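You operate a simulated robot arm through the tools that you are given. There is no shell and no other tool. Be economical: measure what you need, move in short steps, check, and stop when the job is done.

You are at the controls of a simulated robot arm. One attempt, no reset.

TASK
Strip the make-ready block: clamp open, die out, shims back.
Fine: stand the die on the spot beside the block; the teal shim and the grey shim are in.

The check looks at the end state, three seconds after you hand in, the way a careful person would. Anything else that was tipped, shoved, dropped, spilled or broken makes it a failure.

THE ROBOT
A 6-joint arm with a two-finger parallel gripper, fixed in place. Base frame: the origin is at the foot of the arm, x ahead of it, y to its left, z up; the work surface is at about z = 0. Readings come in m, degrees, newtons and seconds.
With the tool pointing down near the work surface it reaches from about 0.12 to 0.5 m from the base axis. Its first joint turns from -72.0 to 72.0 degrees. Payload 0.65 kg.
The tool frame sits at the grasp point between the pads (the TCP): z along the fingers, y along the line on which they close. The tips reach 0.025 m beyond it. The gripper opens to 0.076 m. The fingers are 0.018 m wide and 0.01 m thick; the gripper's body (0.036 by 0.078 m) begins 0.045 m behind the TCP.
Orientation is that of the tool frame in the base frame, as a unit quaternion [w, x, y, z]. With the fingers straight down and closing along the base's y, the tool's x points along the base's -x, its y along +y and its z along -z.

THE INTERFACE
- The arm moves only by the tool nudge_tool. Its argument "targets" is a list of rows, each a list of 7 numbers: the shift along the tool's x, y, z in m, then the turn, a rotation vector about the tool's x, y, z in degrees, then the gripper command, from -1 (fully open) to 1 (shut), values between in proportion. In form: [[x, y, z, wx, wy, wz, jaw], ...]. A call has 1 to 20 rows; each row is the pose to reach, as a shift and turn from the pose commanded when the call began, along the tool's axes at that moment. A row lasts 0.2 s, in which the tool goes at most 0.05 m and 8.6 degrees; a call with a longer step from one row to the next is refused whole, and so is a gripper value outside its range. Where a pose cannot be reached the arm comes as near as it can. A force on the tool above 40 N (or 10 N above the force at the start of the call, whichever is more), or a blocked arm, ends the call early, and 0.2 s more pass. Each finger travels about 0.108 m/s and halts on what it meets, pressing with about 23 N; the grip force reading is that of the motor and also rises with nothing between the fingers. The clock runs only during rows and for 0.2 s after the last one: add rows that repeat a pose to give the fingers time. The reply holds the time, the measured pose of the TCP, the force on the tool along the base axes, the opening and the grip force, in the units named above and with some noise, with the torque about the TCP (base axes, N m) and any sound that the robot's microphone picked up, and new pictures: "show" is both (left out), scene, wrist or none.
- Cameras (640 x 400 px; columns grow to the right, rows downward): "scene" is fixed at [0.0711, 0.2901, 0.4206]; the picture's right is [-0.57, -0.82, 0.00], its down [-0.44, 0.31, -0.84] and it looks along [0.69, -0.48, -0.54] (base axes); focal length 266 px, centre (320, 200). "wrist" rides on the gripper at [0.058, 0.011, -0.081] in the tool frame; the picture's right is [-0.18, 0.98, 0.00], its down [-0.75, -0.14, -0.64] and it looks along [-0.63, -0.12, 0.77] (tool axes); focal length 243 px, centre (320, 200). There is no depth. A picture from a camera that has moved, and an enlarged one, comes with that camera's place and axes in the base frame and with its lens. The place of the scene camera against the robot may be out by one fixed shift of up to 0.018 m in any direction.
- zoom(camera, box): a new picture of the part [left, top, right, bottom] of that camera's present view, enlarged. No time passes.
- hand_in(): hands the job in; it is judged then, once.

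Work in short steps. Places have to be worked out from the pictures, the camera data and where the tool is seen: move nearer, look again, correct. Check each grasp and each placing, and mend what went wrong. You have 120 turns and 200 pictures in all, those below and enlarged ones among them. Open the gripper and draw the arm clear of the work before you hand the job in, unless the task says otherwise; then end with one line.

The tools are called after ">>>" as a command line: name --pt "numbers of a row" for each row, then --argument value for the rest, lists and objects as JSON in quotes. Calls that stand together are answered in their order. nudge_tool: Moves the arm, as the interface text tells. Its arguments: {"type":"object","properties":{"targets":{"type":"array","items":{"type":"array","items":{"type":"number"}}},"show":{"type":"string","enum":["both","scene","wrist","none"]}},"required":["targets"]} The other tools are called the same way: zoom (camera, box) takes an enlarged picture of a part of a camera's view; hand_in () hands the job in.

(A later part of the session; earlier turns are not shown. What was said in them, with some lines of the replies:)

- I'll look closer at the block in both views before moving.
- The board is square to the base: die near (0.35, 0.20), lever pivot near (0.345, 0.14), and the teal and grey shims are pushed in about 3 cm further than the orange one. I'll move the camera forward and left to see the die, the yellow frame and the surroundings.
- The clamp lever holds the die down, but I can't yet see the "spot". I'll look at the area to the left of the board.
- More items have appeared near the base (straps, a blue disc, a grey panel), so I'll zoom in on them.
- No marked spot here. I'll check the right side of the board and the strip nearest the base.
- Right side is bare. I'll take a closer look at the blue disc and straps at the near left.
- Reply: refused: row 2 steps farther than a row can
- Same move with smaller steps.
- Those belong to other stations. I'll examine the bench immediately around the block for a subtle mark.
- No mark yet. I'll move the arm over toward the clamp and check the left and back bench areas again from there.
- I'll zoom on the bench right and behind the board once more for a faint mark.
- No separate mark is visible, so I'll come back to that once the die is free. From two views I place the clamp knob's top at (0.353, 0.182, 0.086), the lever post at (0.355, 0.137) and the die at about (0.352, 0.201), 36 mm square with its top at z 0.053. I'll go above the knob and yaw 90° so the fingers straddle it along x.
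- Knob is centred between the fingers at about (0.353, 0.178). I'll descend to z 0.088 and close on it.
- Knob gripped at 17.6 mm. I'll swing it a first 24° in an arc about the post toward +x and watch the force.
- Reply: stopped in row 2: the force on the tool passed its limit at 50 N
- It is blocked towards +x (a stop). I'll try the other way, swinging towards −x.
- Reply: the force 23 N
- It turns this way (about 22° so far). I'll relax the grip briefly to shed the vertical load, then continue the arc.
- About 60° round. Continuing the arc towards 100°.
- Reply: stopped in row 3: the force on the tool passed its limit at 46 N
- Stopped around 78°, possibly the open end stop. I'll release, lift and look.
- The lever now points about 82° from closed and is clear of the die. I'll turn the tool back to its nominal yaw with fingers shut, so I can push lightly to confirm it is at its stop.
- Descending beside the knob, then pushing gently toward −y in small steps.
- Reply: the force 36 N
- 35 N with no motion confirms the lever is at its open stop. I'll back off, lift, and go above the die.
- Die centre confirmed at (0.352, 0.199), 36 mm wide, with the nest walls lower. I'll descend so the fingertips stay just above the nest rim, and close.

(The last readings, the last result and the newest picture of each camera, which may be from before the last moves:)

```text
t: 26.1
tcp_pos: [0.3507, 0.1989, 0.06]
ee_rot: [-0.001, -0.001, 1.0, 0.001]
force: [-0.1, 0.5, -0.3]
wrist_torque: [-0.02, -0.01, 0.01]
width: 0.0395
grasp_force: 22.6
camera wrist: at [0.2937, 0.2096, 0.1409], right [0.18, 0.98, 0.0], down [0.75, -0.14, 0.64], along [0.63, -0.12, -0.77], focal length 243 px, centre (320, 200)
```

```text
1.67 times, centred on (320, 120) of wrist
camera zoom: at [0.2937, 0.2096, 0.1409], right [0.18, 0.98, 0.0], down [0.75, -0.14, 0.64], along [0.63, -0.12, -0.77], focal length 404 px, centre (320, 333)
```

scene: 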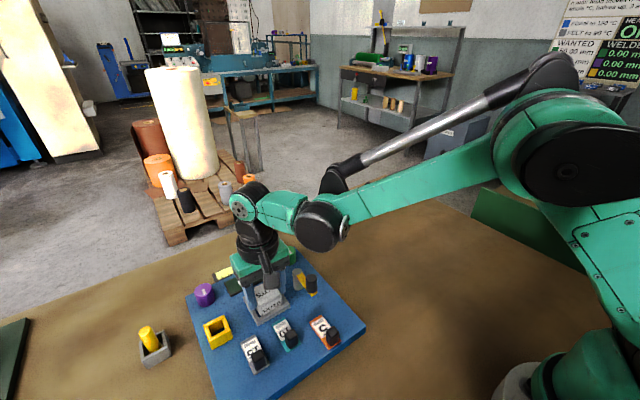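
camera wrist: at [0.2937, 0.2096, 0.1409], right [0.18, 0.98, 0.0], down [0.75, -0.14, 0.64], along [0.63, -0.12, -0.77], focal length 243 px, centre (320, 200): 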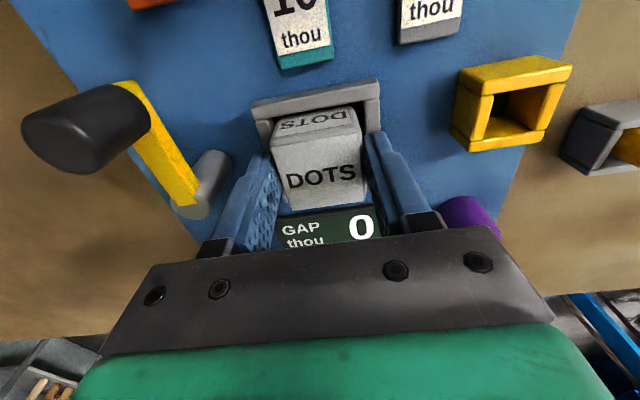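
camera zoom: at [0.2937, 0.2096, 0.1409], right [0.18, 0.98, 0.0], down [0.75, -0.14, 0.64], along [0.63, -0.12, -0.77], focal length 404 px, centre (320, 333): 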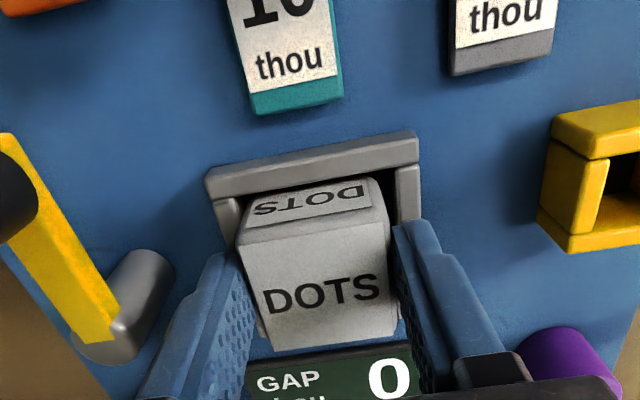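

Die gripped at 39.5 mm. Lifting straight up.

>>> nudge_tool --pt "0 0 -0.015 0 0 0 0.3" --pt "0 0 -0.03 0 0 0 0.3" --pt "0 0 -0.06 0 0 0 0.3" --pt "0 0 -0.1 0 0 0 0.3" --pt "0 0 -0.1 0 0 0 0.3"

>>> zoom --camera "scene" --box '[160, 210, 380, 380]'

>>> zoom --camera "wrist" --box '[160, 0, 500, 240]'

```text
t: 27.3
tcp_pos: [0.3531, 0.1986, 0.1627]
ee_rot: [-0.001, -0.001, 1.0, 0.0]
force: [0.4, 0.0, 0.2]
wrist_torque: [0.02, -0.02, 0.0]
width: 0.0393
grasp_force: 22.7
camera wrist: at [0.2949, 0.2097, 0.2433], right [0.18, 0.98, 0.0], down [0.75, -0.14, 0.64], along [0.63, -0.12, -0.77], focal length 243 px, centre (320, 200)
```

scene: 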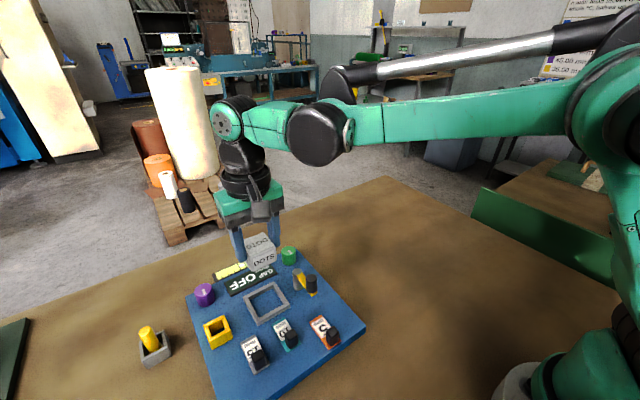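
wrist: 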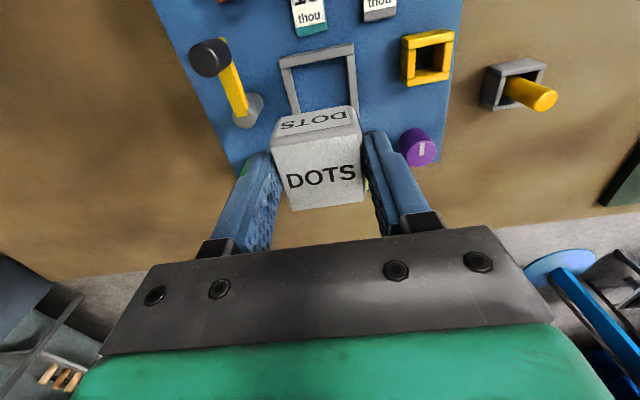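

```text
2.35 times, centred on (270, 295) of scene
camera zoom: at [0.0711, 0.2901, 0.4206], right [-0.57, -0.82, 0.0], down [-0.44, 0.31, -0.84], along [0.69, -0.48, -0.54], focal length 626 px, centre (438, -24)
```

zoom: 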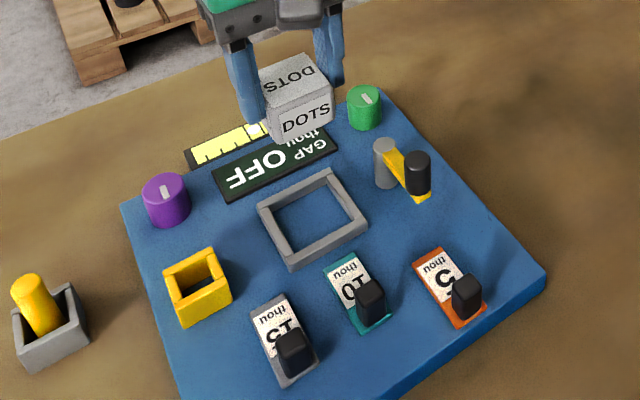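

```text
1.67 times, centred on (330, 120) of wrist
camera zoom: at [0.2949, 0.2097, 0.2433], right [0.18, 0.98, 0.0], down [0.75, -0.14, 0.64], along [0.63, -0.12, -0.77], focal length 404 px, centre (303, 333)
```

zoom: 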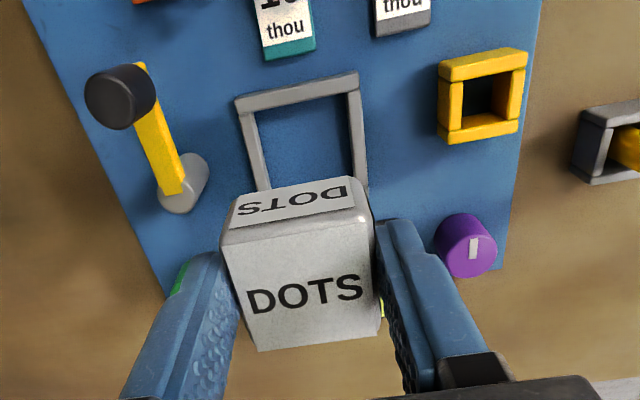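

Die is out and the display now reads OFF. Before choosing where to stand it, I'll check the faint lighter patch on the bench right of the board and the bench at left.

>>> zoom --camera "scene" --box '[300, 220, 420, 295]'

>>> zoom --camera "wrist" --box '[0, 0, 240, 280]'

>>> zoom --camera "scene" --box '[60, 280, 240, 400]'

```text
5.33 times, centred on (360, 258) of scene
camera zoom: at [0.0711, 0.2901, 0.4206], right [-0.57, -0.82, 0.0], down [-0.44, 0.31, -0.84], along [0.69, -0.48, -0.54], focal length 1420 px, centre (107, -107)
```

zoom: 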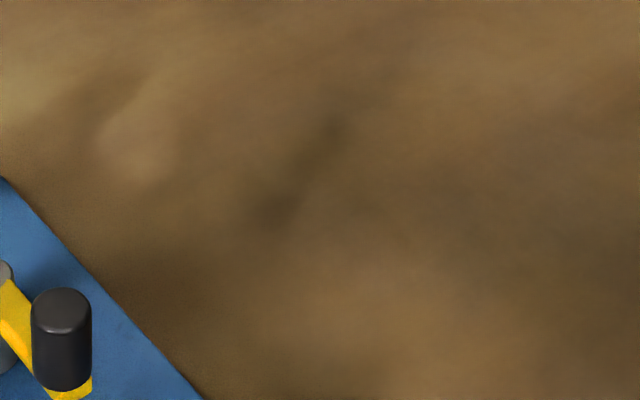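

```text
1.43 times, centred on (120, 140) of wrist
camera zoom: at [0.2949, 0.2097, 0.2433], right [0.18, 0.98, 0.0], down [0.75, -0.14, 0.64], along [0.63, -0.12, -0.77], focal length 347 px, centre (606, 286)
```

zoom: 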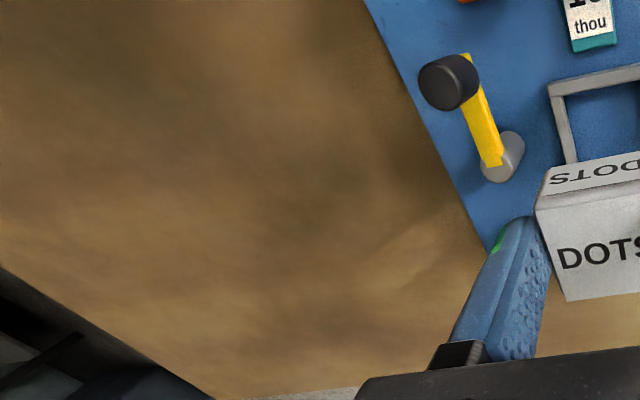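

```text
3.33 times, centred on (150, 340) of scene
camera zoom: at [0.0711, 0.2901, 0.4206], right [-0.57, -0.82, 0.0], down [-0.44, 0.31, -0.84], along [0.69, -0.48, -0.54], focal length 888 px, centre (887, -267)
```

zoom: 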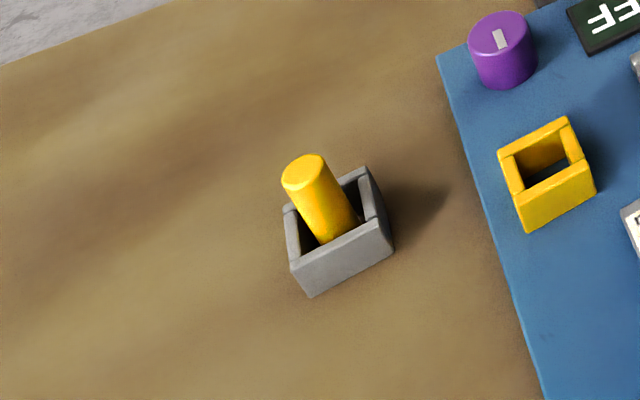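

Just wood grain. I'll carry the die up and back for one wide overview of the whole bench around the block.

>>> nudge_tool --pt "0.02 0 -0.04 0 0 0 0.3" --pt "0.04 0 -0.08 0 0 0 0.3" --pt "0.06 0 -0.12 0 0 0 0.3" --pt "0.08 0 -0.16 0 0 0 0.3" --pt "0.11 0 -0.19 0 0 0 0.3" --pt "0.14 0 -0.2 0 0 0 0.3" --pt "0.14 0 -0.2 0 0 0 0.3"

```text
t: 28.9
tcp_pos: [0.214, 0.197, 0.3626]
ee_rot: [-0.001, -0.001, 1.0, 0.0]
force: [0.5, -0.5, -1.3]
wrist_torque: [-0.02, -0.03, -0.02]
width: 0.0393
grasp_force: 23.2
camera wrist: at [0.155, 0.2086, 0.4427], right [0.18, 0.98, 0.0], down [0.75, -0.14, 0.64], along [0.63, -0.12, -0.77], focal length 243 px, centre (320, 200)
```

scene: 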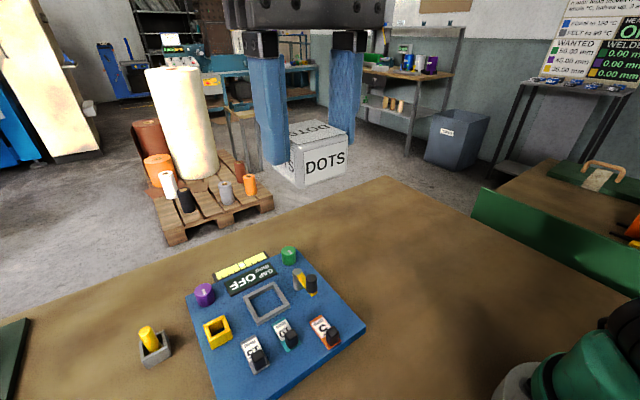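
wrist: 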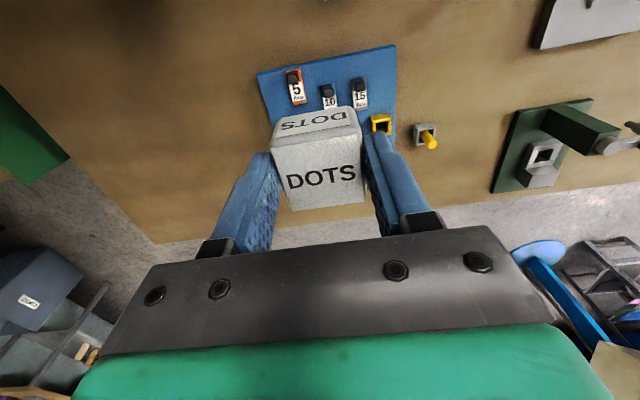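

One last magnified check of the bench on both sides from this viewpoint.

>>> zoom --camera "wrist" --box '[60, 20, 300, 240]'

>>> zoom --camera "wrist" --box '[360, 20, 560, 240]'

>>> zoom --camera "wrist" --box '[180, 0, 440, 110]'

```text
1.82 times, centred on (180, 130) of wrist
camera zoom: at [0.155, 0.2086, 0.4427], right [0.18, 0.98, 0.0], down [0.75, -0.14, 0.64], along [0.63, -0.12, -0.77], focal length 441 px, centre (574, 327)
```

zoom: 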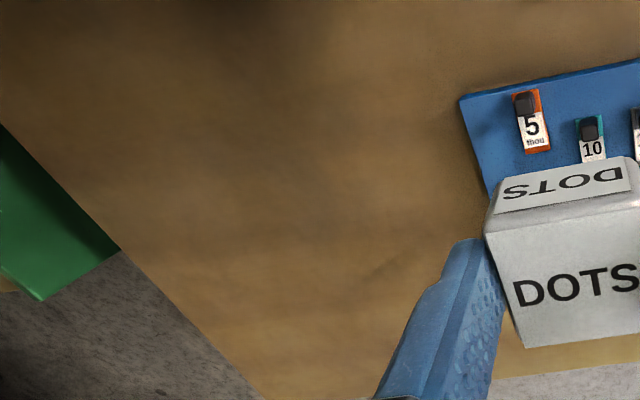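

```text
1.82 times, centred on (460, 130) of wrist
camera zoom: at [0.155, 0.2086, 0.4427], right [0.18, 0.98, 0.0], down [0.75, -0.14, 0.64], along [0.63, -0.12, -0.77], focal length 441 px, centre (66, 327)
```

zoom: 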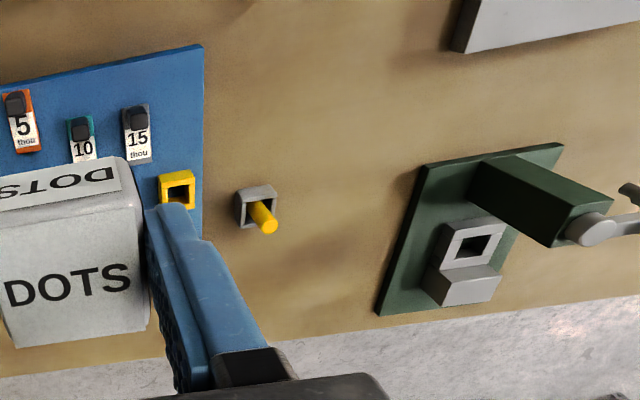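

```text
2.46 times, centred on (310, 55) of wrist
camera zoom: at [0.155, 0.2086, 0.4427], right [0.18, 0.98, 0.0], down [0.75, -0.14, 0.64], along [0.63, -0.12, -0.77], focal length 597 px, centre (345, 557)
```

zoom: 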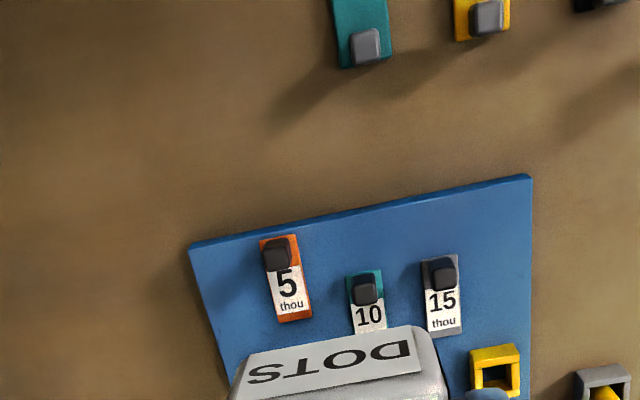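

No mark anywhere, so I'll stand the die on the clear bench directly beside the block on its right, around (0.32, 0.047). I'll carry it over high and then lower it.

>>> nudge_tool --pt "-0.026 -0.0375 0 0 0 0 0.3" --pt "-0.053 -0.075 0 0 0 0 0.3" --pt "-0.08 -0.1125 0.01 0 0 0 0.3" --pt "-0.106 -0.15 0.02 0 0 0 0.3" --pt "-0.106 -0.15 0.065 0 0 0 0.3" --pt "-0.106 -0.15 0.11 0 0 0 0.3" --pt "-0.106 -0.15 0.155 0 0 0 0.3" --pt "-0.106 -0.15 0.2 0 0 0 0.3" --pt "-0.106 -0.15 0.24 0 0 0 0.3" --pt "-0.106 -0.15 0.26 0 0 0 0.3" --pt "-0.106 -0.15 0.26 0 0 0 0.3"

```text
t: 31.3
tcp_pos: [0.3208, 0.0478, 0.1033]
ee_rot: [-0.001, -0.001, 1.0, 0.001]
force: [0.1, 0.3, -1.4]
wrist_torque: [0.0, 0.0, 0.02]
width: 0.0395
grasp_force: 22.9
camera wrist: at [0.2629, 0.0591, 0.1825], right [0.18, 0.98, 0.0], down [0.75, -0.14, 0.64], along [0.63, -0.12, -0.77], focal length 243 px, centre (320, 200)
```

scene: 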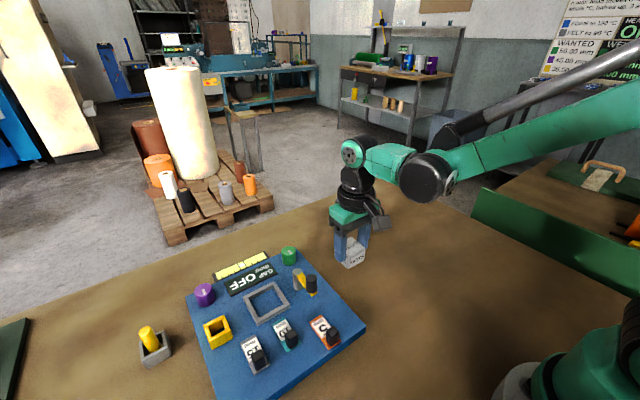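
wrist: 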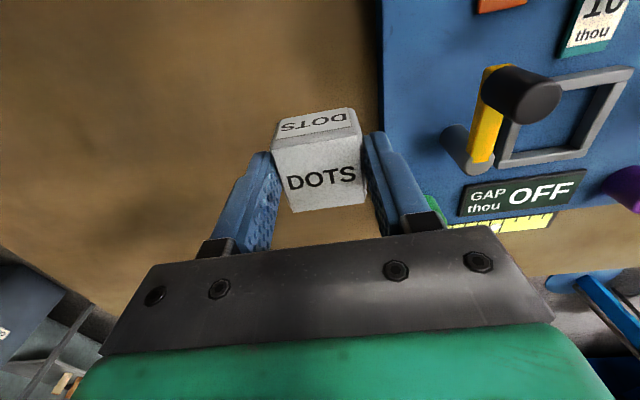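

Clear of the board. Lowering to z 0.055 first, then small steps.

>>> nudge_tool --pt "0 0 0.025 0 0 0 0.3" --pt "0 0 0.04 0 0 0 0.3" --pt "0 0 0.048 0 0 0 0.3" --pt "0 0 0.051 0 0 0 0.3" --pt "0 0 0.054 0 0 0 0.3" --pt "0 0 0.054 0 0 0 0.3"

>>> zoom --camera "scene" --box '[260, 200, 440, 320]'

```text
t: 32.7
tcp_pos: [0.3199, 0.0486, 0.0471]
ee_rot: [-0.001, -0.001, 1.0, 0.001]
force: [-0.4, 0.1, -1.7]
wrist_torque: [-0.02, 0.02, 0.03]
width: 0.0394
grasp_force: 23.2
camera wrist: at [0.2616, 0.0592, 0.128], right [0.18, 0.98, 0.0], down [0.75, -0.14, 0.64], along [0.63, -0.12, -0.77], focal length 243 px, centre (320, 200)
```

scene: 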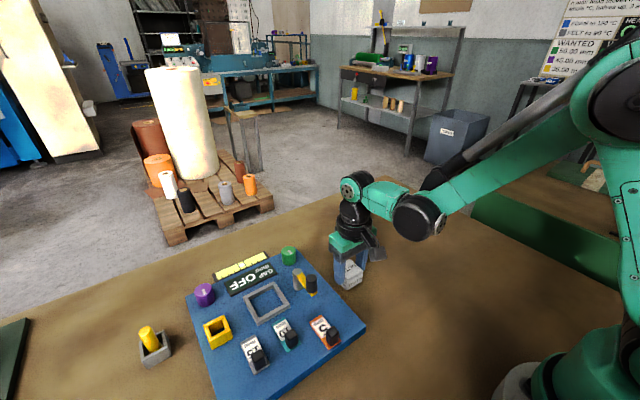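
wrist: 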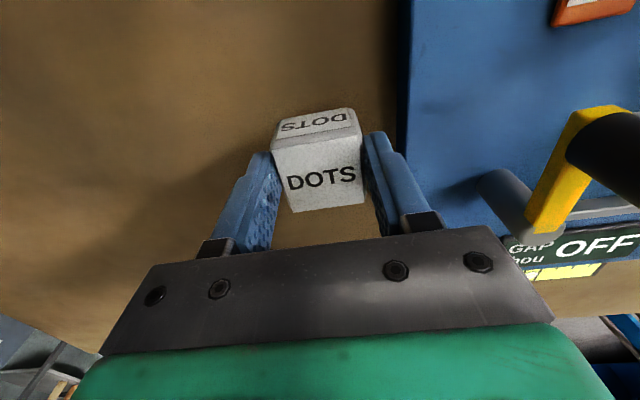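

```text
3.33 times, centred on (350, 260) of scene
camera zoom: at [0.0711, 0.2901, 0.4206], right [-0.57, -0.82, 0.0], down [-0.44, 0.31, -0.84], along [0.69, -0.48, -0.54], focal length 888 px, centre (220, 0)
```

zoom: 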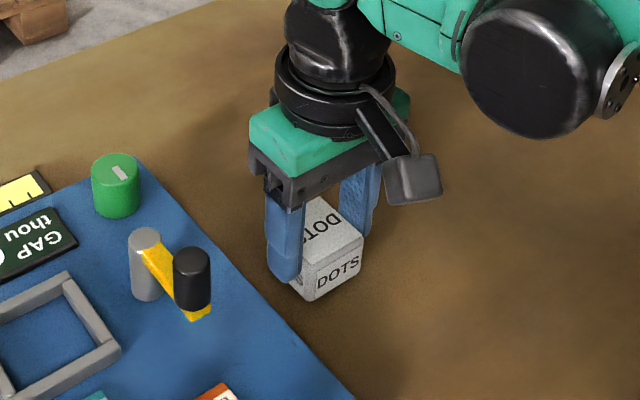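

Nearly down and no contact yet. Lowering in 2 mm steps.

>>> nudge_tool --pt "0 0 0.002 0 0 0 0.3" --pt "0 0 0.004 0 0 0 0.3" --pt "0 0 0.006 0 0 0 0.3" --pt "0 0 0.006 0 0 0 0.3" --show "none"

```text
t: 33.7
tcp_pos: [0.3197, 0.0475, 0.0424]
ee_rot: [-0.001, -0.001, 1.0, -0.001]
force: [-0.8, -0.1, -1.4]
wrist_torque: [0.01, -0.01, -0.02]
width: 0.0393
grasp_force: 23.0
```

Still no contact, so continuing.

>>> nudge_tool --pt "0 0 0.002 0 0 0 0.3" --pt "0 0 0.004 0 0 0 0.3" --pt "0 0 0.004 0 0 0 0.3" --show "none"

>>> zoom --camera "scene" --box '[310, 230, 400, 300]'

```text
t: 34.5
tcp_pos: [0.3199, 0.0475, 0.0386]
ee_rot: [-0.002, -0.001, 1.0, -0.001]
force: [-1.1, 2.0, 20.4]
wrist_torque: [0.05, 0.01, 0.01]
width: 0.0393
grasp_force: 22.7
```

```text
5.71 times, centred on (355, 265) of scene
camera zoom: at [0.0711, 0.2901, 0.4206], right [-0.57, -0.82, 0.0], down [-0.44, 0.31, -0.84], along [0.69, -0.48, -0.54], focal length 1521 px, centre (120, -171)
```

zoom: 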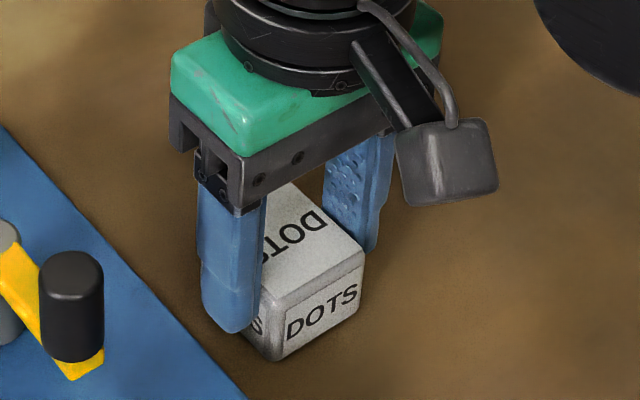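

Contact at 20 N: the die is on the bench. I'll ease off 1 mm, open moderately and lift clear.

>>> nudge_tool --pt "0 0 -0.001 0 0 0 0.3" --pt "0 0 -0.001 0 0 0 -0.2" --pt "0 0 -0.001 0 0 0 -0.45" --pt "0 0 -0.001 0 0 0 -0.45" --pt "0 0 -0.03 0 0 0 -0.45" --pt "0 0 -0.07 0 0 0 -0.45" --pt "0 0 -0.11 0 0 0 -0.45" --pt "0 0 -0.11 0 0 0 -0.45"

>>> zoom --camera "scene" --box '[200, 210, 400, 360]'

```text
t: 36.3
tcp_pos: [0.3188, 0.0495, 0.1487]
ee_rot: [-0.001, -0.001, 1.0, 0.001]
force: [0.0, 0.1, 0.1]
wrist_torque: [0.0, 0.0, -0.02]
width: 0.0551
grasp_force: 0.0
camera wrist: at [0.2605, 0.0596, 0.2289], right [0.18, 0.98, 0.0], down [0.75, -0.14, 0.64], along [0.63, -0.12, -0.77], focal length 243 px, centre (320, 200)
```

scene: 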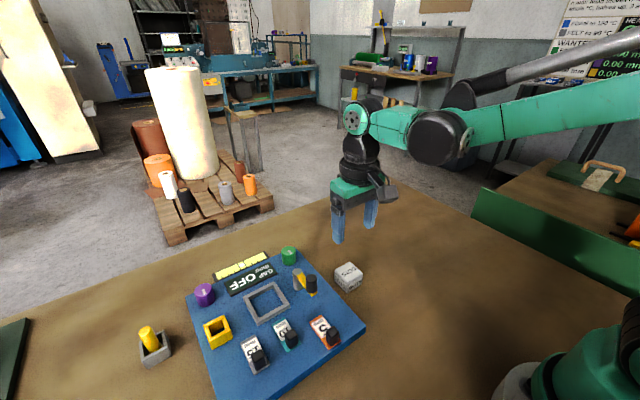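
wrist: 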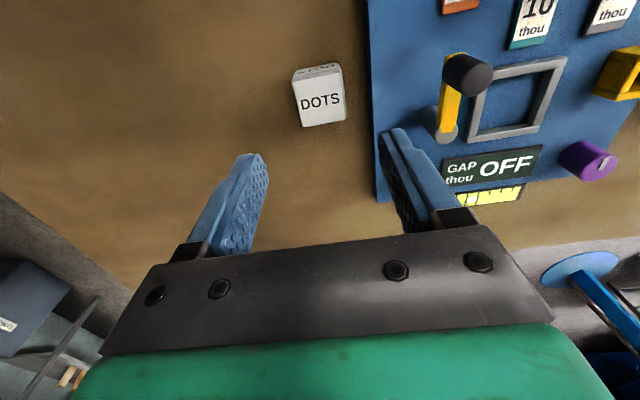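

```text
2.67 times, centred on (300, 285) of scene
camera zoom: at [0.0711, 0.2901, 0.4206], right [-0.57, -0.82, 0.0], down [-0.44, 0.31, -0.84], along [0.69, -0.48, -0.54], focal length 710 px, centre (373, -27)
```

zoom: 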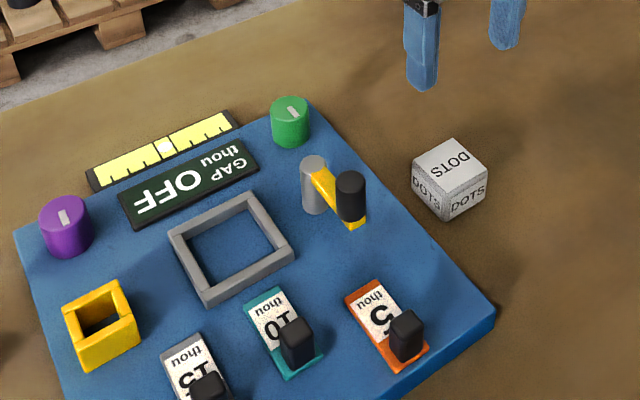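

Die is standing upright. Next the shims: I'll move above the teal shim's knob to localise it.

>>> nudge_tool --pt "0.013 0.0375 0 0 0 0 -0.45" --pt "0.026 0.075 0 0 0 0 -0.45" --pt "0.039 0.1125 0 0 0 0 -0.45" --pt "0.052 0.15 0 0 0 0 -0.45" --pt "0.052 0.15 0 0 0 0 -0.45" --show "wrist"

>>> zoom --camera "wrist" --box '[200, 0, 440, 150]'

```text
t: 37.5
tcp_pos: [0.2676, 0.1986, 0.1492]
ee_rot: [-0.001, -0.001, 1.0, 0.0]
force: [0.1, 0.1, -0.2]
wrist_torque: [-0.03, -0.03, 0.0]
width: 0.0549
grasp_force: 0.1
camera wrist: at [0.2093, 0.2091, 0.2294], right [0.18, 0.98, 0.0], down [0.75, -0.14, 0.64], along [0.63, -0.12, -0.77], focal length 243 px, centre (320, 200)
```

wrist: 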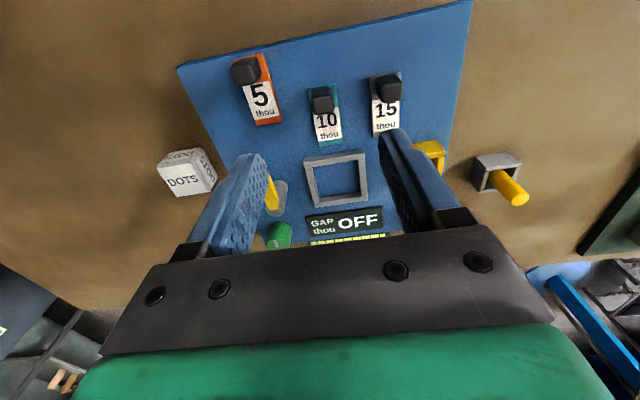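

```text
2.67 times, centred on (320, 75) of wrist
camera zoom: at [0.2093, 0.2091, 0.2294], right [0.18, 0.98, 0.0], down [0.75, -0.14, 0.64], along [0.63, -0.12, -0.77], focal length 647 px, centre (320, 533)
```

zoom: 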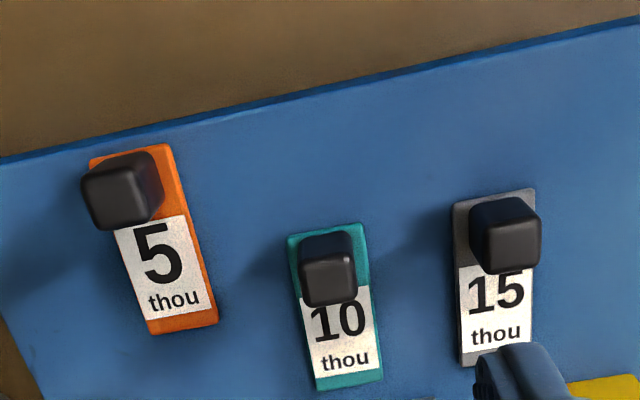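

Teal knob is at (0.271, 0.199) with its top at z≈0.042, grey at (0.2725, 0.250), and orange (back position) at x≈0.243, so the travel is about 28 mm. Descending onto the teal knob.

>>> nudge_tool --pt "-0.003 0.0005 0.03 0 0 0 0.2" --pt "-0.003 0.0005 0.06 0 0 0 0.2" --pt "-0.003 0.0005 0.08 0 0 0 0.2" --pt "-0.003 0.0005 0.088 0 0 0 0.2" --pt "-0.003 0.0005 0.092 0 0 0 0.2" --pt "-0.003 0.0005 0.092 0 0 0 0.2"

>>> zoom --camera "wrist" --box '[200, 20, 440, 250]'

```text
t: 38.9
tcp_pos: [0.2697, 0.1974, 0.0569]
ee_rot: [-0.001, -0.001, 1.0, 0.0]
force: [-1.1, 0.8, 0.0]
wrist_torque: [0.02, 0.0, 0.01]
width: 0.0304
grasp_force: 0.2
camera wrist: at [0.2118, 0.2087, 0.1364], right [0.18, 0.98, 0.0], down [0.75, -0.14, 0.64], along [0.63, -0.12, -0.77], focal length 243 px, centre (320, 200)
```

scene: 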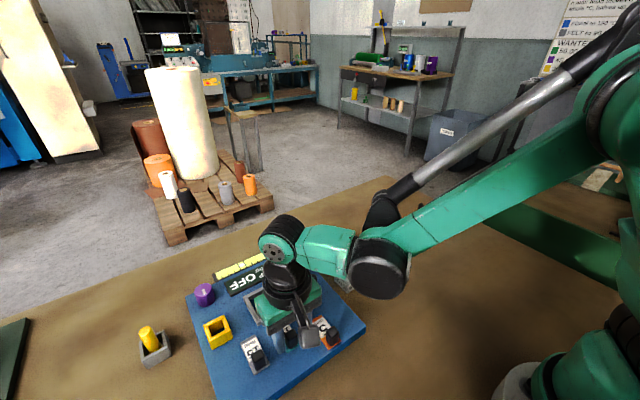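
wrist: 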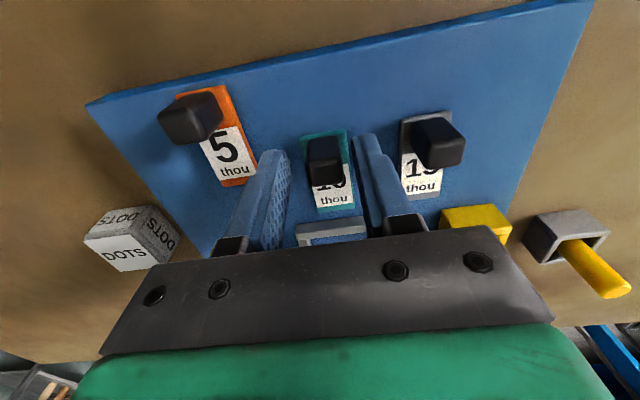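

```text
1.74 times, centred on (320, 135) of wrist
camera zoom: at [0.2118, 0.2087, 0.1364], right [0.18, 0.98, 0.0], down [0.75, -0.14, 0.64], along [0.63, -0.12, -0.77], focal length 422 px, centre (320, 313)
```

zoom: 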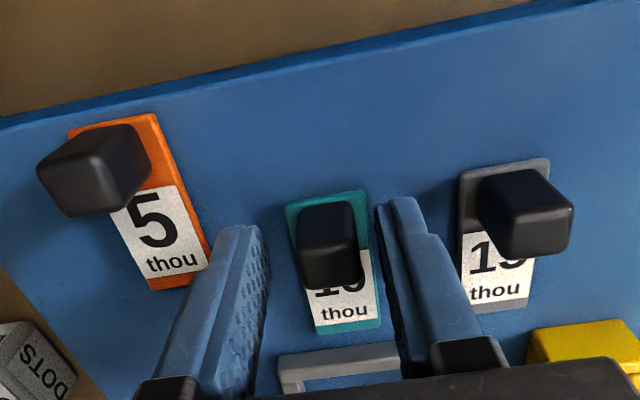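

Fingers straddle the knob. Closing on it.

>>> nudge_tool --pt "0 0.001 0.002 0 0 0 0.4" --pt "0 0.001 0.002 0 0 0 0.7" --pt "0 0.001 0.002 0 0 0 0.7" --show "wrist"

```text
t: 39.7
tcp_pos: [0.2698, 0.2007, 0.054]
ee_rot: [-0.001, -0.001, 1.0, 0.0]
force: [0.3, 8.0, 1.1]
wrist_torque: [0.09, -0.03, -0.03]
width: 0.0172
grasp_force: 3.5
camera wrist: at [0.2117, 0.21, 0.1341], right [0.18, 0.98, 0.0], down [0.75, -0.14, 0.64], along [0.63, -0.12, -0.77], focal length 243 px, centre (320, 200)
```

wrist: 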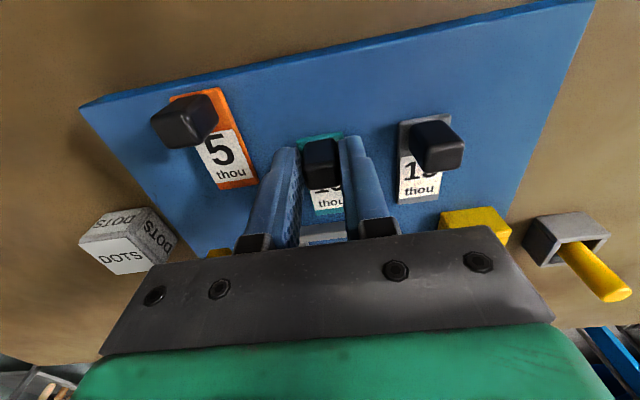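

One finger touched first. I'll give the closing more time.

>>> nudge_tool --pt "0 -0.001 0 0 0 0 0.7" --pt "0 -0.001 0 0 0 0 0.7" --show "none"

```text
t: 40.3
tcp_pos: [0.2702, 0.1978, 0.0526]
ee_rot: [0.0, -0.001, 1.0, 0.0]
force: [-0.8, 9.7, -4.8]
wrist_torque: [0.05, 0.02, -0.03]
width: 0.0196
grasp_force: 4.9
```

The +y finger carries the load, so the knob lies further to +y. I'll re-centre and close again.

>>> nudge_tool --pt "0 0 0 0 0 0 0.3" --pt "0 0.003 0 0 0 0 0.3" --pt "0 0.003 0 0 0 0 0.6" --pt "0 0.003 0 0 0 0 0.8" --pt "0 0.003 0 0 0 0 0.8" --pt "0 0.003 0 0 0 0 0.8" --show "wrist"

>>> zoom --camera "wrist" --box '[220, 60, 420, 250]'

```text
t: 41.7
tcp_pos: [0.2702, 0.1997, 0.0539]
ee_rot: [-0.001, 0.0, 1.0, -0.002]
force: [-0.8, -23.4, -0.3]
wrist_torque: [-0.17, -0.01, -0.02]
width: 0.0155
grasp_force: 34.5
camera wrist: at [0.2121, 0.2112, 0.1347], right [0.18, 0.98, 0.0], down [0.75, -0.14, 0.64], along [0.63, -0.12, -0.77], focal length 243 px, centre (320, 200)
```

wrist: 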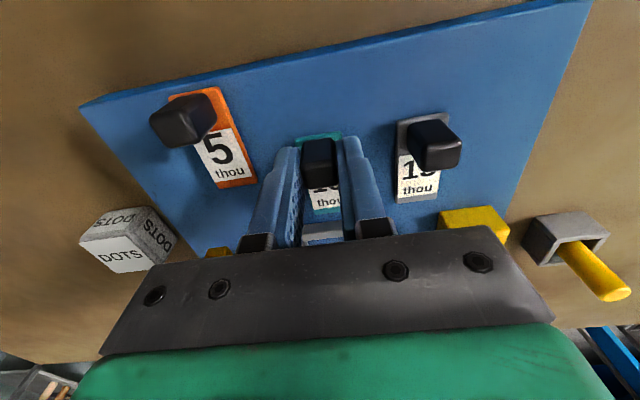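

```text
2.11 times, centred on (320, 155) of wrist
camera zoom: at [0.2121, 0.2112, 0.1347], right [0.18, 0.98, 0.0], down [0.75, -0.14, 0.64], along [0.63, -0.12, -0.77], focal length 511 px, centre (320, 295)
```

zoom: 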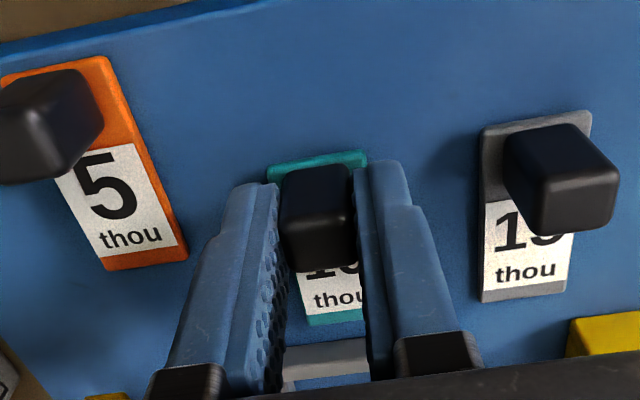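

Gripped at 15.5 mm. Now I'll draw the shim back toward −x in small steps, trimming y to relieve the side load.

>>> nudge_tool --pt "0 -0.0015 0 0 0 0 0.8" --pt "0.004 -0.0015 0 0 0 0 0.8" --pt "0.008 -0.0015 0 0 0 0 0.8" --pt "0.012 -0.0015 0 0 0 0 0.8" --pt "0.012 -0.0015 0 0 0 0 0.8" --show "wrist"

```text
t: 42.9
tcp_pos: [0.2573, 0.1995, 0.0544]
ee_rot: [0.0, -0.001, 1.0, 0.0]
force: [0.3, -1.0, -30.7]
wrist_torque: [-0.06, -0.06, 0.0]
width: 0.0154
grasp_force: 34.7
camera wrist: at [0.1993, 0.2108, 0.135], right [0.18, 0.98, 0.0], down [0.75, -0.14, 0.64], along [0.63, -0.12, -0.77], focal length 243 px, centre (320, 200)
```

wrist: 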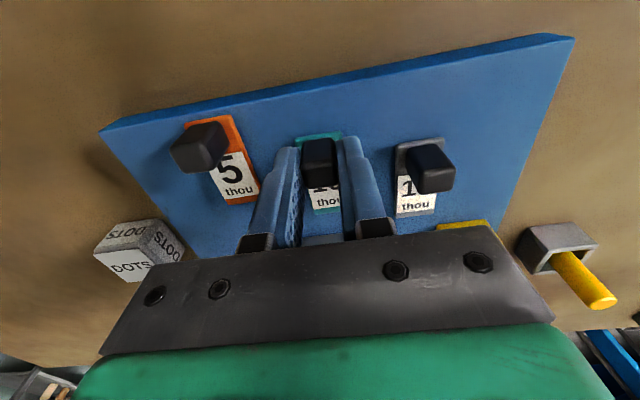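

It slides freely. I'll ease z down 1 mm and continue the remaining ~16 mm until it stops.

>>> nudge_tool --pt "0.004 0 0.001 0 0 0 0.8" --pt "0.008 0 0.001 0 0 0 0.8" --pt "0.012 0 0.001 0 0 0 0.8" --pt "0.014 0 0.001 0 0 0 0.8" --pt "0.016 0 0.001 0 0 0 0.8" --pt "0.016 0 0.001 0 0 0 0.8" --show "wrist"

```text
t: 44.3
tcp_pos: [0.2418, 0.1986, 0.0537]
ee_rot: [-0.001, -0.001, 1.0, 0.001]
force: [0.6, 14.5, 17.4]
wrist_torque: [0.12, -0.23, -0.04]
width: 0.0157
grasp_force: 34.8
camera wrist: at [0.1835, 0.2107, 0.1342], right [0.18, 0.98, 0.0], down [0.75, -0.14, 0.64], along [0.63, -0.12, -0.77], focal length 243 px, centre (320, 200)
```

wrist: 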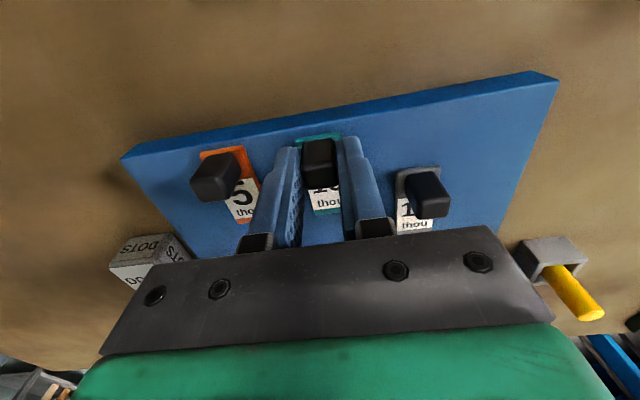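

Almost level with orange. A couple more millimetres, feeling for the end stop.

>>> nudge_tool --pt "0.0015 0.0005 0 0 0 0 0.8" --pt "0.003 0.0005 0 0 0 0 0.8" --pt "0.0045 0.0005 0 0 0 0 0.8" --pt "0.0045 0.0005 0 0 0 0 0.8" --show "none"

```text
t: 45.3
tcp_pos: [0.2394, 0.2003, 0.054]
ee_rot: [0.002, -0.001, 1.0, 0.0]
force: [28.3, 4.2, -4.7]
wrist_torque: [-0.01, -0.49, -0.03]
width: 0.0153
grasp_force: 34.7
```

End stop felt (28 N) at x≈0.240, a 30 mm travel matching orange. I'll release, lift and move over the grey knob.

>>> nudge_tool --pt "-0.0015 0 0 0 0 0 0.8" --pt "-0.0015 0 0 0 0 0 0.4" --pt "-0.0015 0 0 0 0 0 0.2" --pt "-0.0015 0 -0.03 0 0 0 0.2" --pt "-0.0015 0 -0.06 0 0 0 0.2" --pt "-0.016 0.025 -0.06 0 0 0 0.2" --pt "-0.031 0.051 -0.06 0 0 0 0.2" --pt "-0.031 0.051 -0.06 0 0 0 0.2"

>>> zoom --camera "wrist" --box '[160, 20, 420, 200]'

```text
t: 47.1
tcp_pos: [0.268, 0.2527, 0.113]
ee_rot: [-0.001, -0.001, 1.0, 0.0]
force: [-0.9, 0.1, 1.0]
wrist_torque: [-0.01, 0.01, 0.0]
width: 0.0304
grasp_force: 0.1
camera wrist: at [0.2096, 0.2634, 0.193], right [0.18, 0.98, 0.0], down [0.75, -0.14, 0.64], along [0.63, -0.12, -0.77], focal length 243 px, centre (320, 200)
```

scene: 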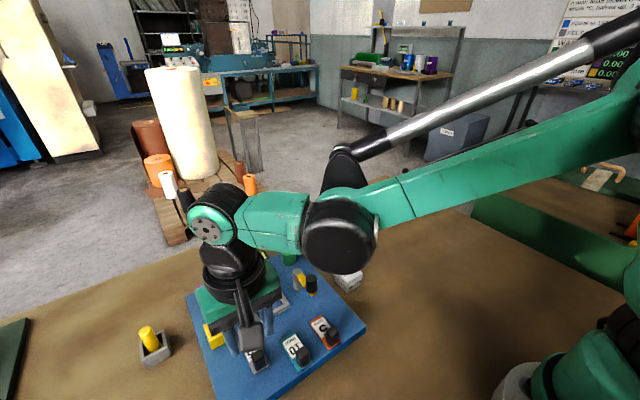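
wrist: 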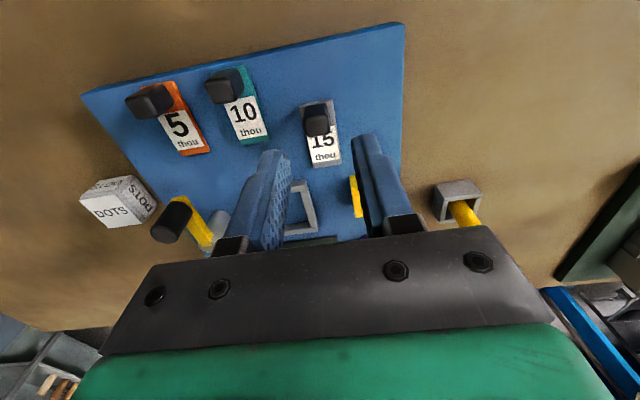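

```text
2.22 times, centred on (290, 110) of wrist
camera zoom: at [0.2096, 0.2634, 0.193], right [0.18, 0.98, 0.0], down [0.75, -0.14, 0.64], along [0.63, -0.12, -0.77], focal length 539 px, centre (387, 400)
```

zoom: 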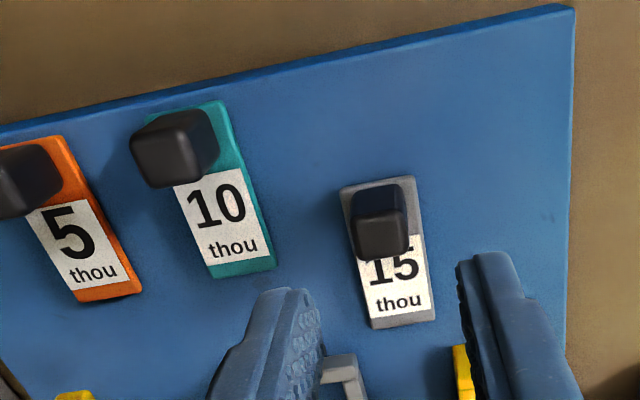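

Teal is level with orange. Grey knob is at (0.271, 0.250), so I'll trim the position and descend.

>>> nudge_tool --pt "-0.002 -0.0025 0.03 0 0 0 0.2" --pt "-0.002 -0.0025 0.05 0 0 0 0.2" --pt "-0.002 -0.0025 0.058 0 0 0 0.2" --pt "-0.002 -0.0025 0.059 0 0 0 0.2" --pt "-0.002 -0.0025 0.059 0 0 0 0.6" --pt "-0.002 -0.0025 0.059 0 0 0 0.8" --pt "-0.002 -0.0025 0.059 0 0 0 0.8" --pt "-0.002 -0.0025 0.059 0 0 0 0.8" --show "wrist"

```text
t: 48.9
tcp_pos: [0.2719, 0.2495, 0.0532]
ee_rot: [-0.001, -0.001, 1.0, 0.0]
force: [-0.9, 13.7, -5.3]
wrist_torque: [0.07, -0.01, -0.04]
width: 0.018
grasp_force: 6.8
camera wrist: at [0.213, 0.2596, 0.1339], right [0.18, 0.98, 0.0], down [0.75, -0.14, 0.64], along [0.63, -0.12, -0.77], focal length 243 px, centre (320, 200)
```

wrist: 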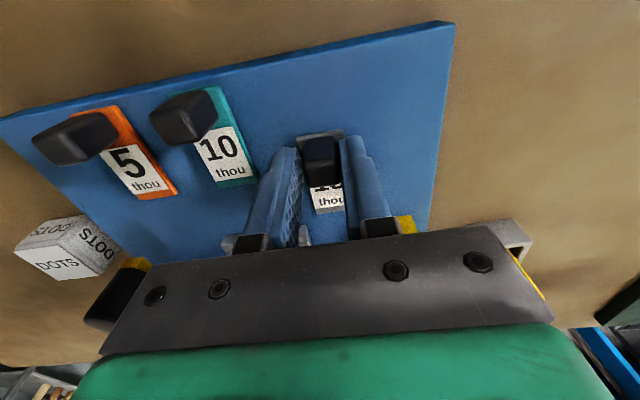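

Same one-sided contact as before, so I'll shift +1.5 mm in y to centre and let it close.

>>> nudge_tool --pt "0 0.0015 0 0 0 0 0.8" --pt "0 0.0015 0 0 0 0 0.8" --pt "0 0.0015 0 0 0 0 0.8" --show "none"

```text
t: 49.7
tcp_pos: [0.2704, 0.2508, 0.0532]
ee_rot: [-0.001, -0.001, 1.0, 0.001]
force: [1.2, 8.6, -4.1]
wrist_torque: [0.13, 0.04, -0.01]
width: 0.0158
grasp_force: 35.1
```

Gripped at 15.8 mm and 35 N. Drawing it back toward −x.

>>> nudge_tool --pt "0.004 0.0005 0 0 0 0 0.8" --pt "0.008 0.0005 0 0 0 0 0.8" --pt "0.012 0.0005 0 0 0 0 0.8" --pt "0.016 0.0005 0 0 0 0 0.8" --pt "0.02 0.0005 0 0 0 0 0.8" --pt "0.024 0.0005 0 0 0 0 0.8" --pt "0.027 0.0005 0 0 0 0 0.8" --pt "0.027 0.0005 0 0 0 0 0.8" --show "wrist"

```text
t: 51.5
tcp_pos: [0.2433, 0.2494, 0.0538]
ee_rot: [-0.001, 0.0, 1.0, 0.0]
force: [-0.4, -12.4, -9.7]
wrist_torque: [-0.08, -0.13, -0.01]
width: 0.0154
grasp_force: 34.8
camera wrist: at [0.1854, 0.261, 0.1343], right [0.18, 0.98, 0.0], down [0.75, -0.14, 0.64], along [0.63, -0.12, -0.77], focal length 243 px, centre (320, 200)
```

wrist: 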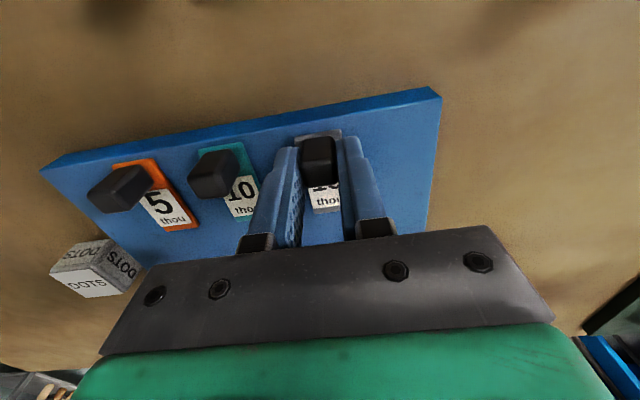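

A few more millimetres to the end stop.

>>> nudge_tool --pt "0.0015 -0.0005 0 0 0 0 0.8" --pt "0.003 -0.0005 0 0 0 0 0.8" --pt "0.0045 -0.0005 0 0 0 0 0.8" --pt "0.0055 -0.0005 0 0 0 0 0.8" --pt "0.0055 -0.0005 0 0 0 0 0.8" --show "none"

```text
t: 52.7
tcp_pos: [0.2389, 0.2504, 0.0545]
ee_rot: [0.001, 0.0, 1.0, -0.001]
force: [30.0, -5.5, 2.6]
wrist_torque: [-0.05, -0.41, 0.01]
width: 0.0156
grasp_force: 35.1
```

End stop reached. I'll release, lift and retract, then check everything.

>>> nudge_tool --pt "-0.0015 0 0 0 0 0 0.8" --pt "-0.0015 0 0 0 0 0 0.4" --pt "-0.0015 0 0 0 0 0 0.2" --pt "-0.0015 0 -0.03 0 0 0 0.2" --pt "-0.0015 0 -0.07 0 0 0 0.2" --pt "0.01 0 -0.11 0 0 0 -0.5" --pt "0.03 -0.01 -0.15 0 0 0 -1" --pt "0.05 -0.03 -0.19 0 0 0 -1" --pt "0.05 -0.06 -0.22 0 0 0 -1" --pt "0.05 -0.06 -0.22 0 0 0 -1"

>>> zoom --camera "scene" --box '[120, 220, 400, 400]'

>>> zoom --camera "wrist" --box '[160, 0, 480, 200]'

```text
t: 54.9
tcp_pos: [0.1866, 0.1902, 0.2748]
ee_rot: [-0.001, -0.001, 1.0, 0.0]
force: [0.1, -0.2, 0.2]
wrist_torque: [-0.01, -0.03, -0.02]
width: 0.076
grasp_force: 0.0
camera wrist: at [0.1289, 0.2013, 0.3553], right [0.18, 0.98, 0.0], down [0.75, -0.14, 0.64], along [0.63, -0.12, -0.77], focal length 243 px, centre (320, 200)
```

scene: 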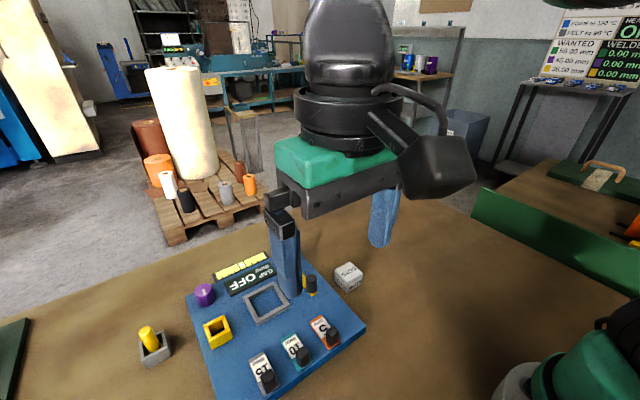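
wrist: 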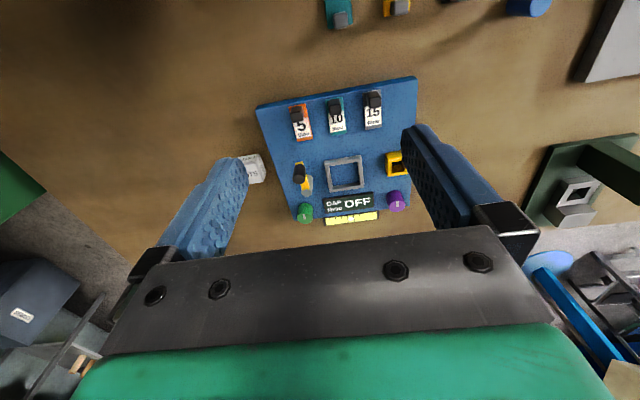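

```text
2.22 times, centred on (260, 310) of scene
camera zoom: at [0.0711, 0.2901, 0.4206], right [-0.57, -0.82, 0.0], down [-0.44, 0.31, -0.84], along [0.69, -0.48, -0.54], focal length 592 px, centre (453, -44)
```

zoom: 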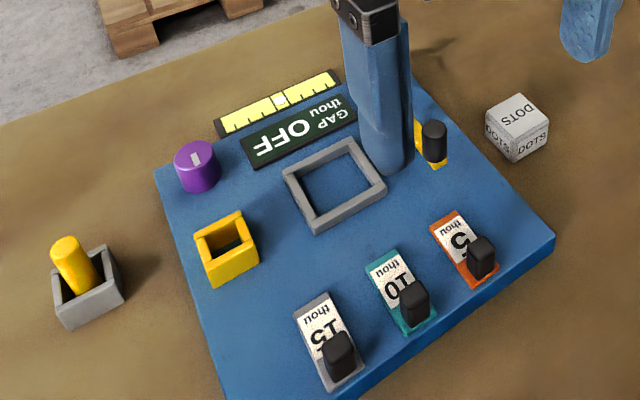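

```text
2.00 times, centred on (320, 100) of wrist
camera zoom: at [0.1289, 0.2013, 0.3553], right [0.18, 0.98, 0.0], down [0.75, -0.14, 0.64], along [0.63, -0.12, -0.77], focal length 485 px, centre (320, 400)
```

zoom: 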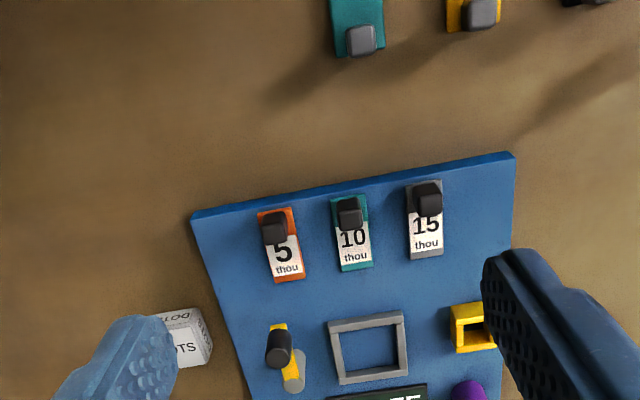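

All three shims are level at the back, the clamp is at its open stop, the die stands upright beside the block, nothing else has moved and the arm is clear. Handing in.

>>> hand_in

```text
The job is handed in.
```

I opened the clamp to its stop, stood the die upright beside the block, and drew the teal and grey shims back to their stops, but I never found a marked spot. The die is on clear bench to the right of the block, at about (0.32, 0.05), a place I chose.
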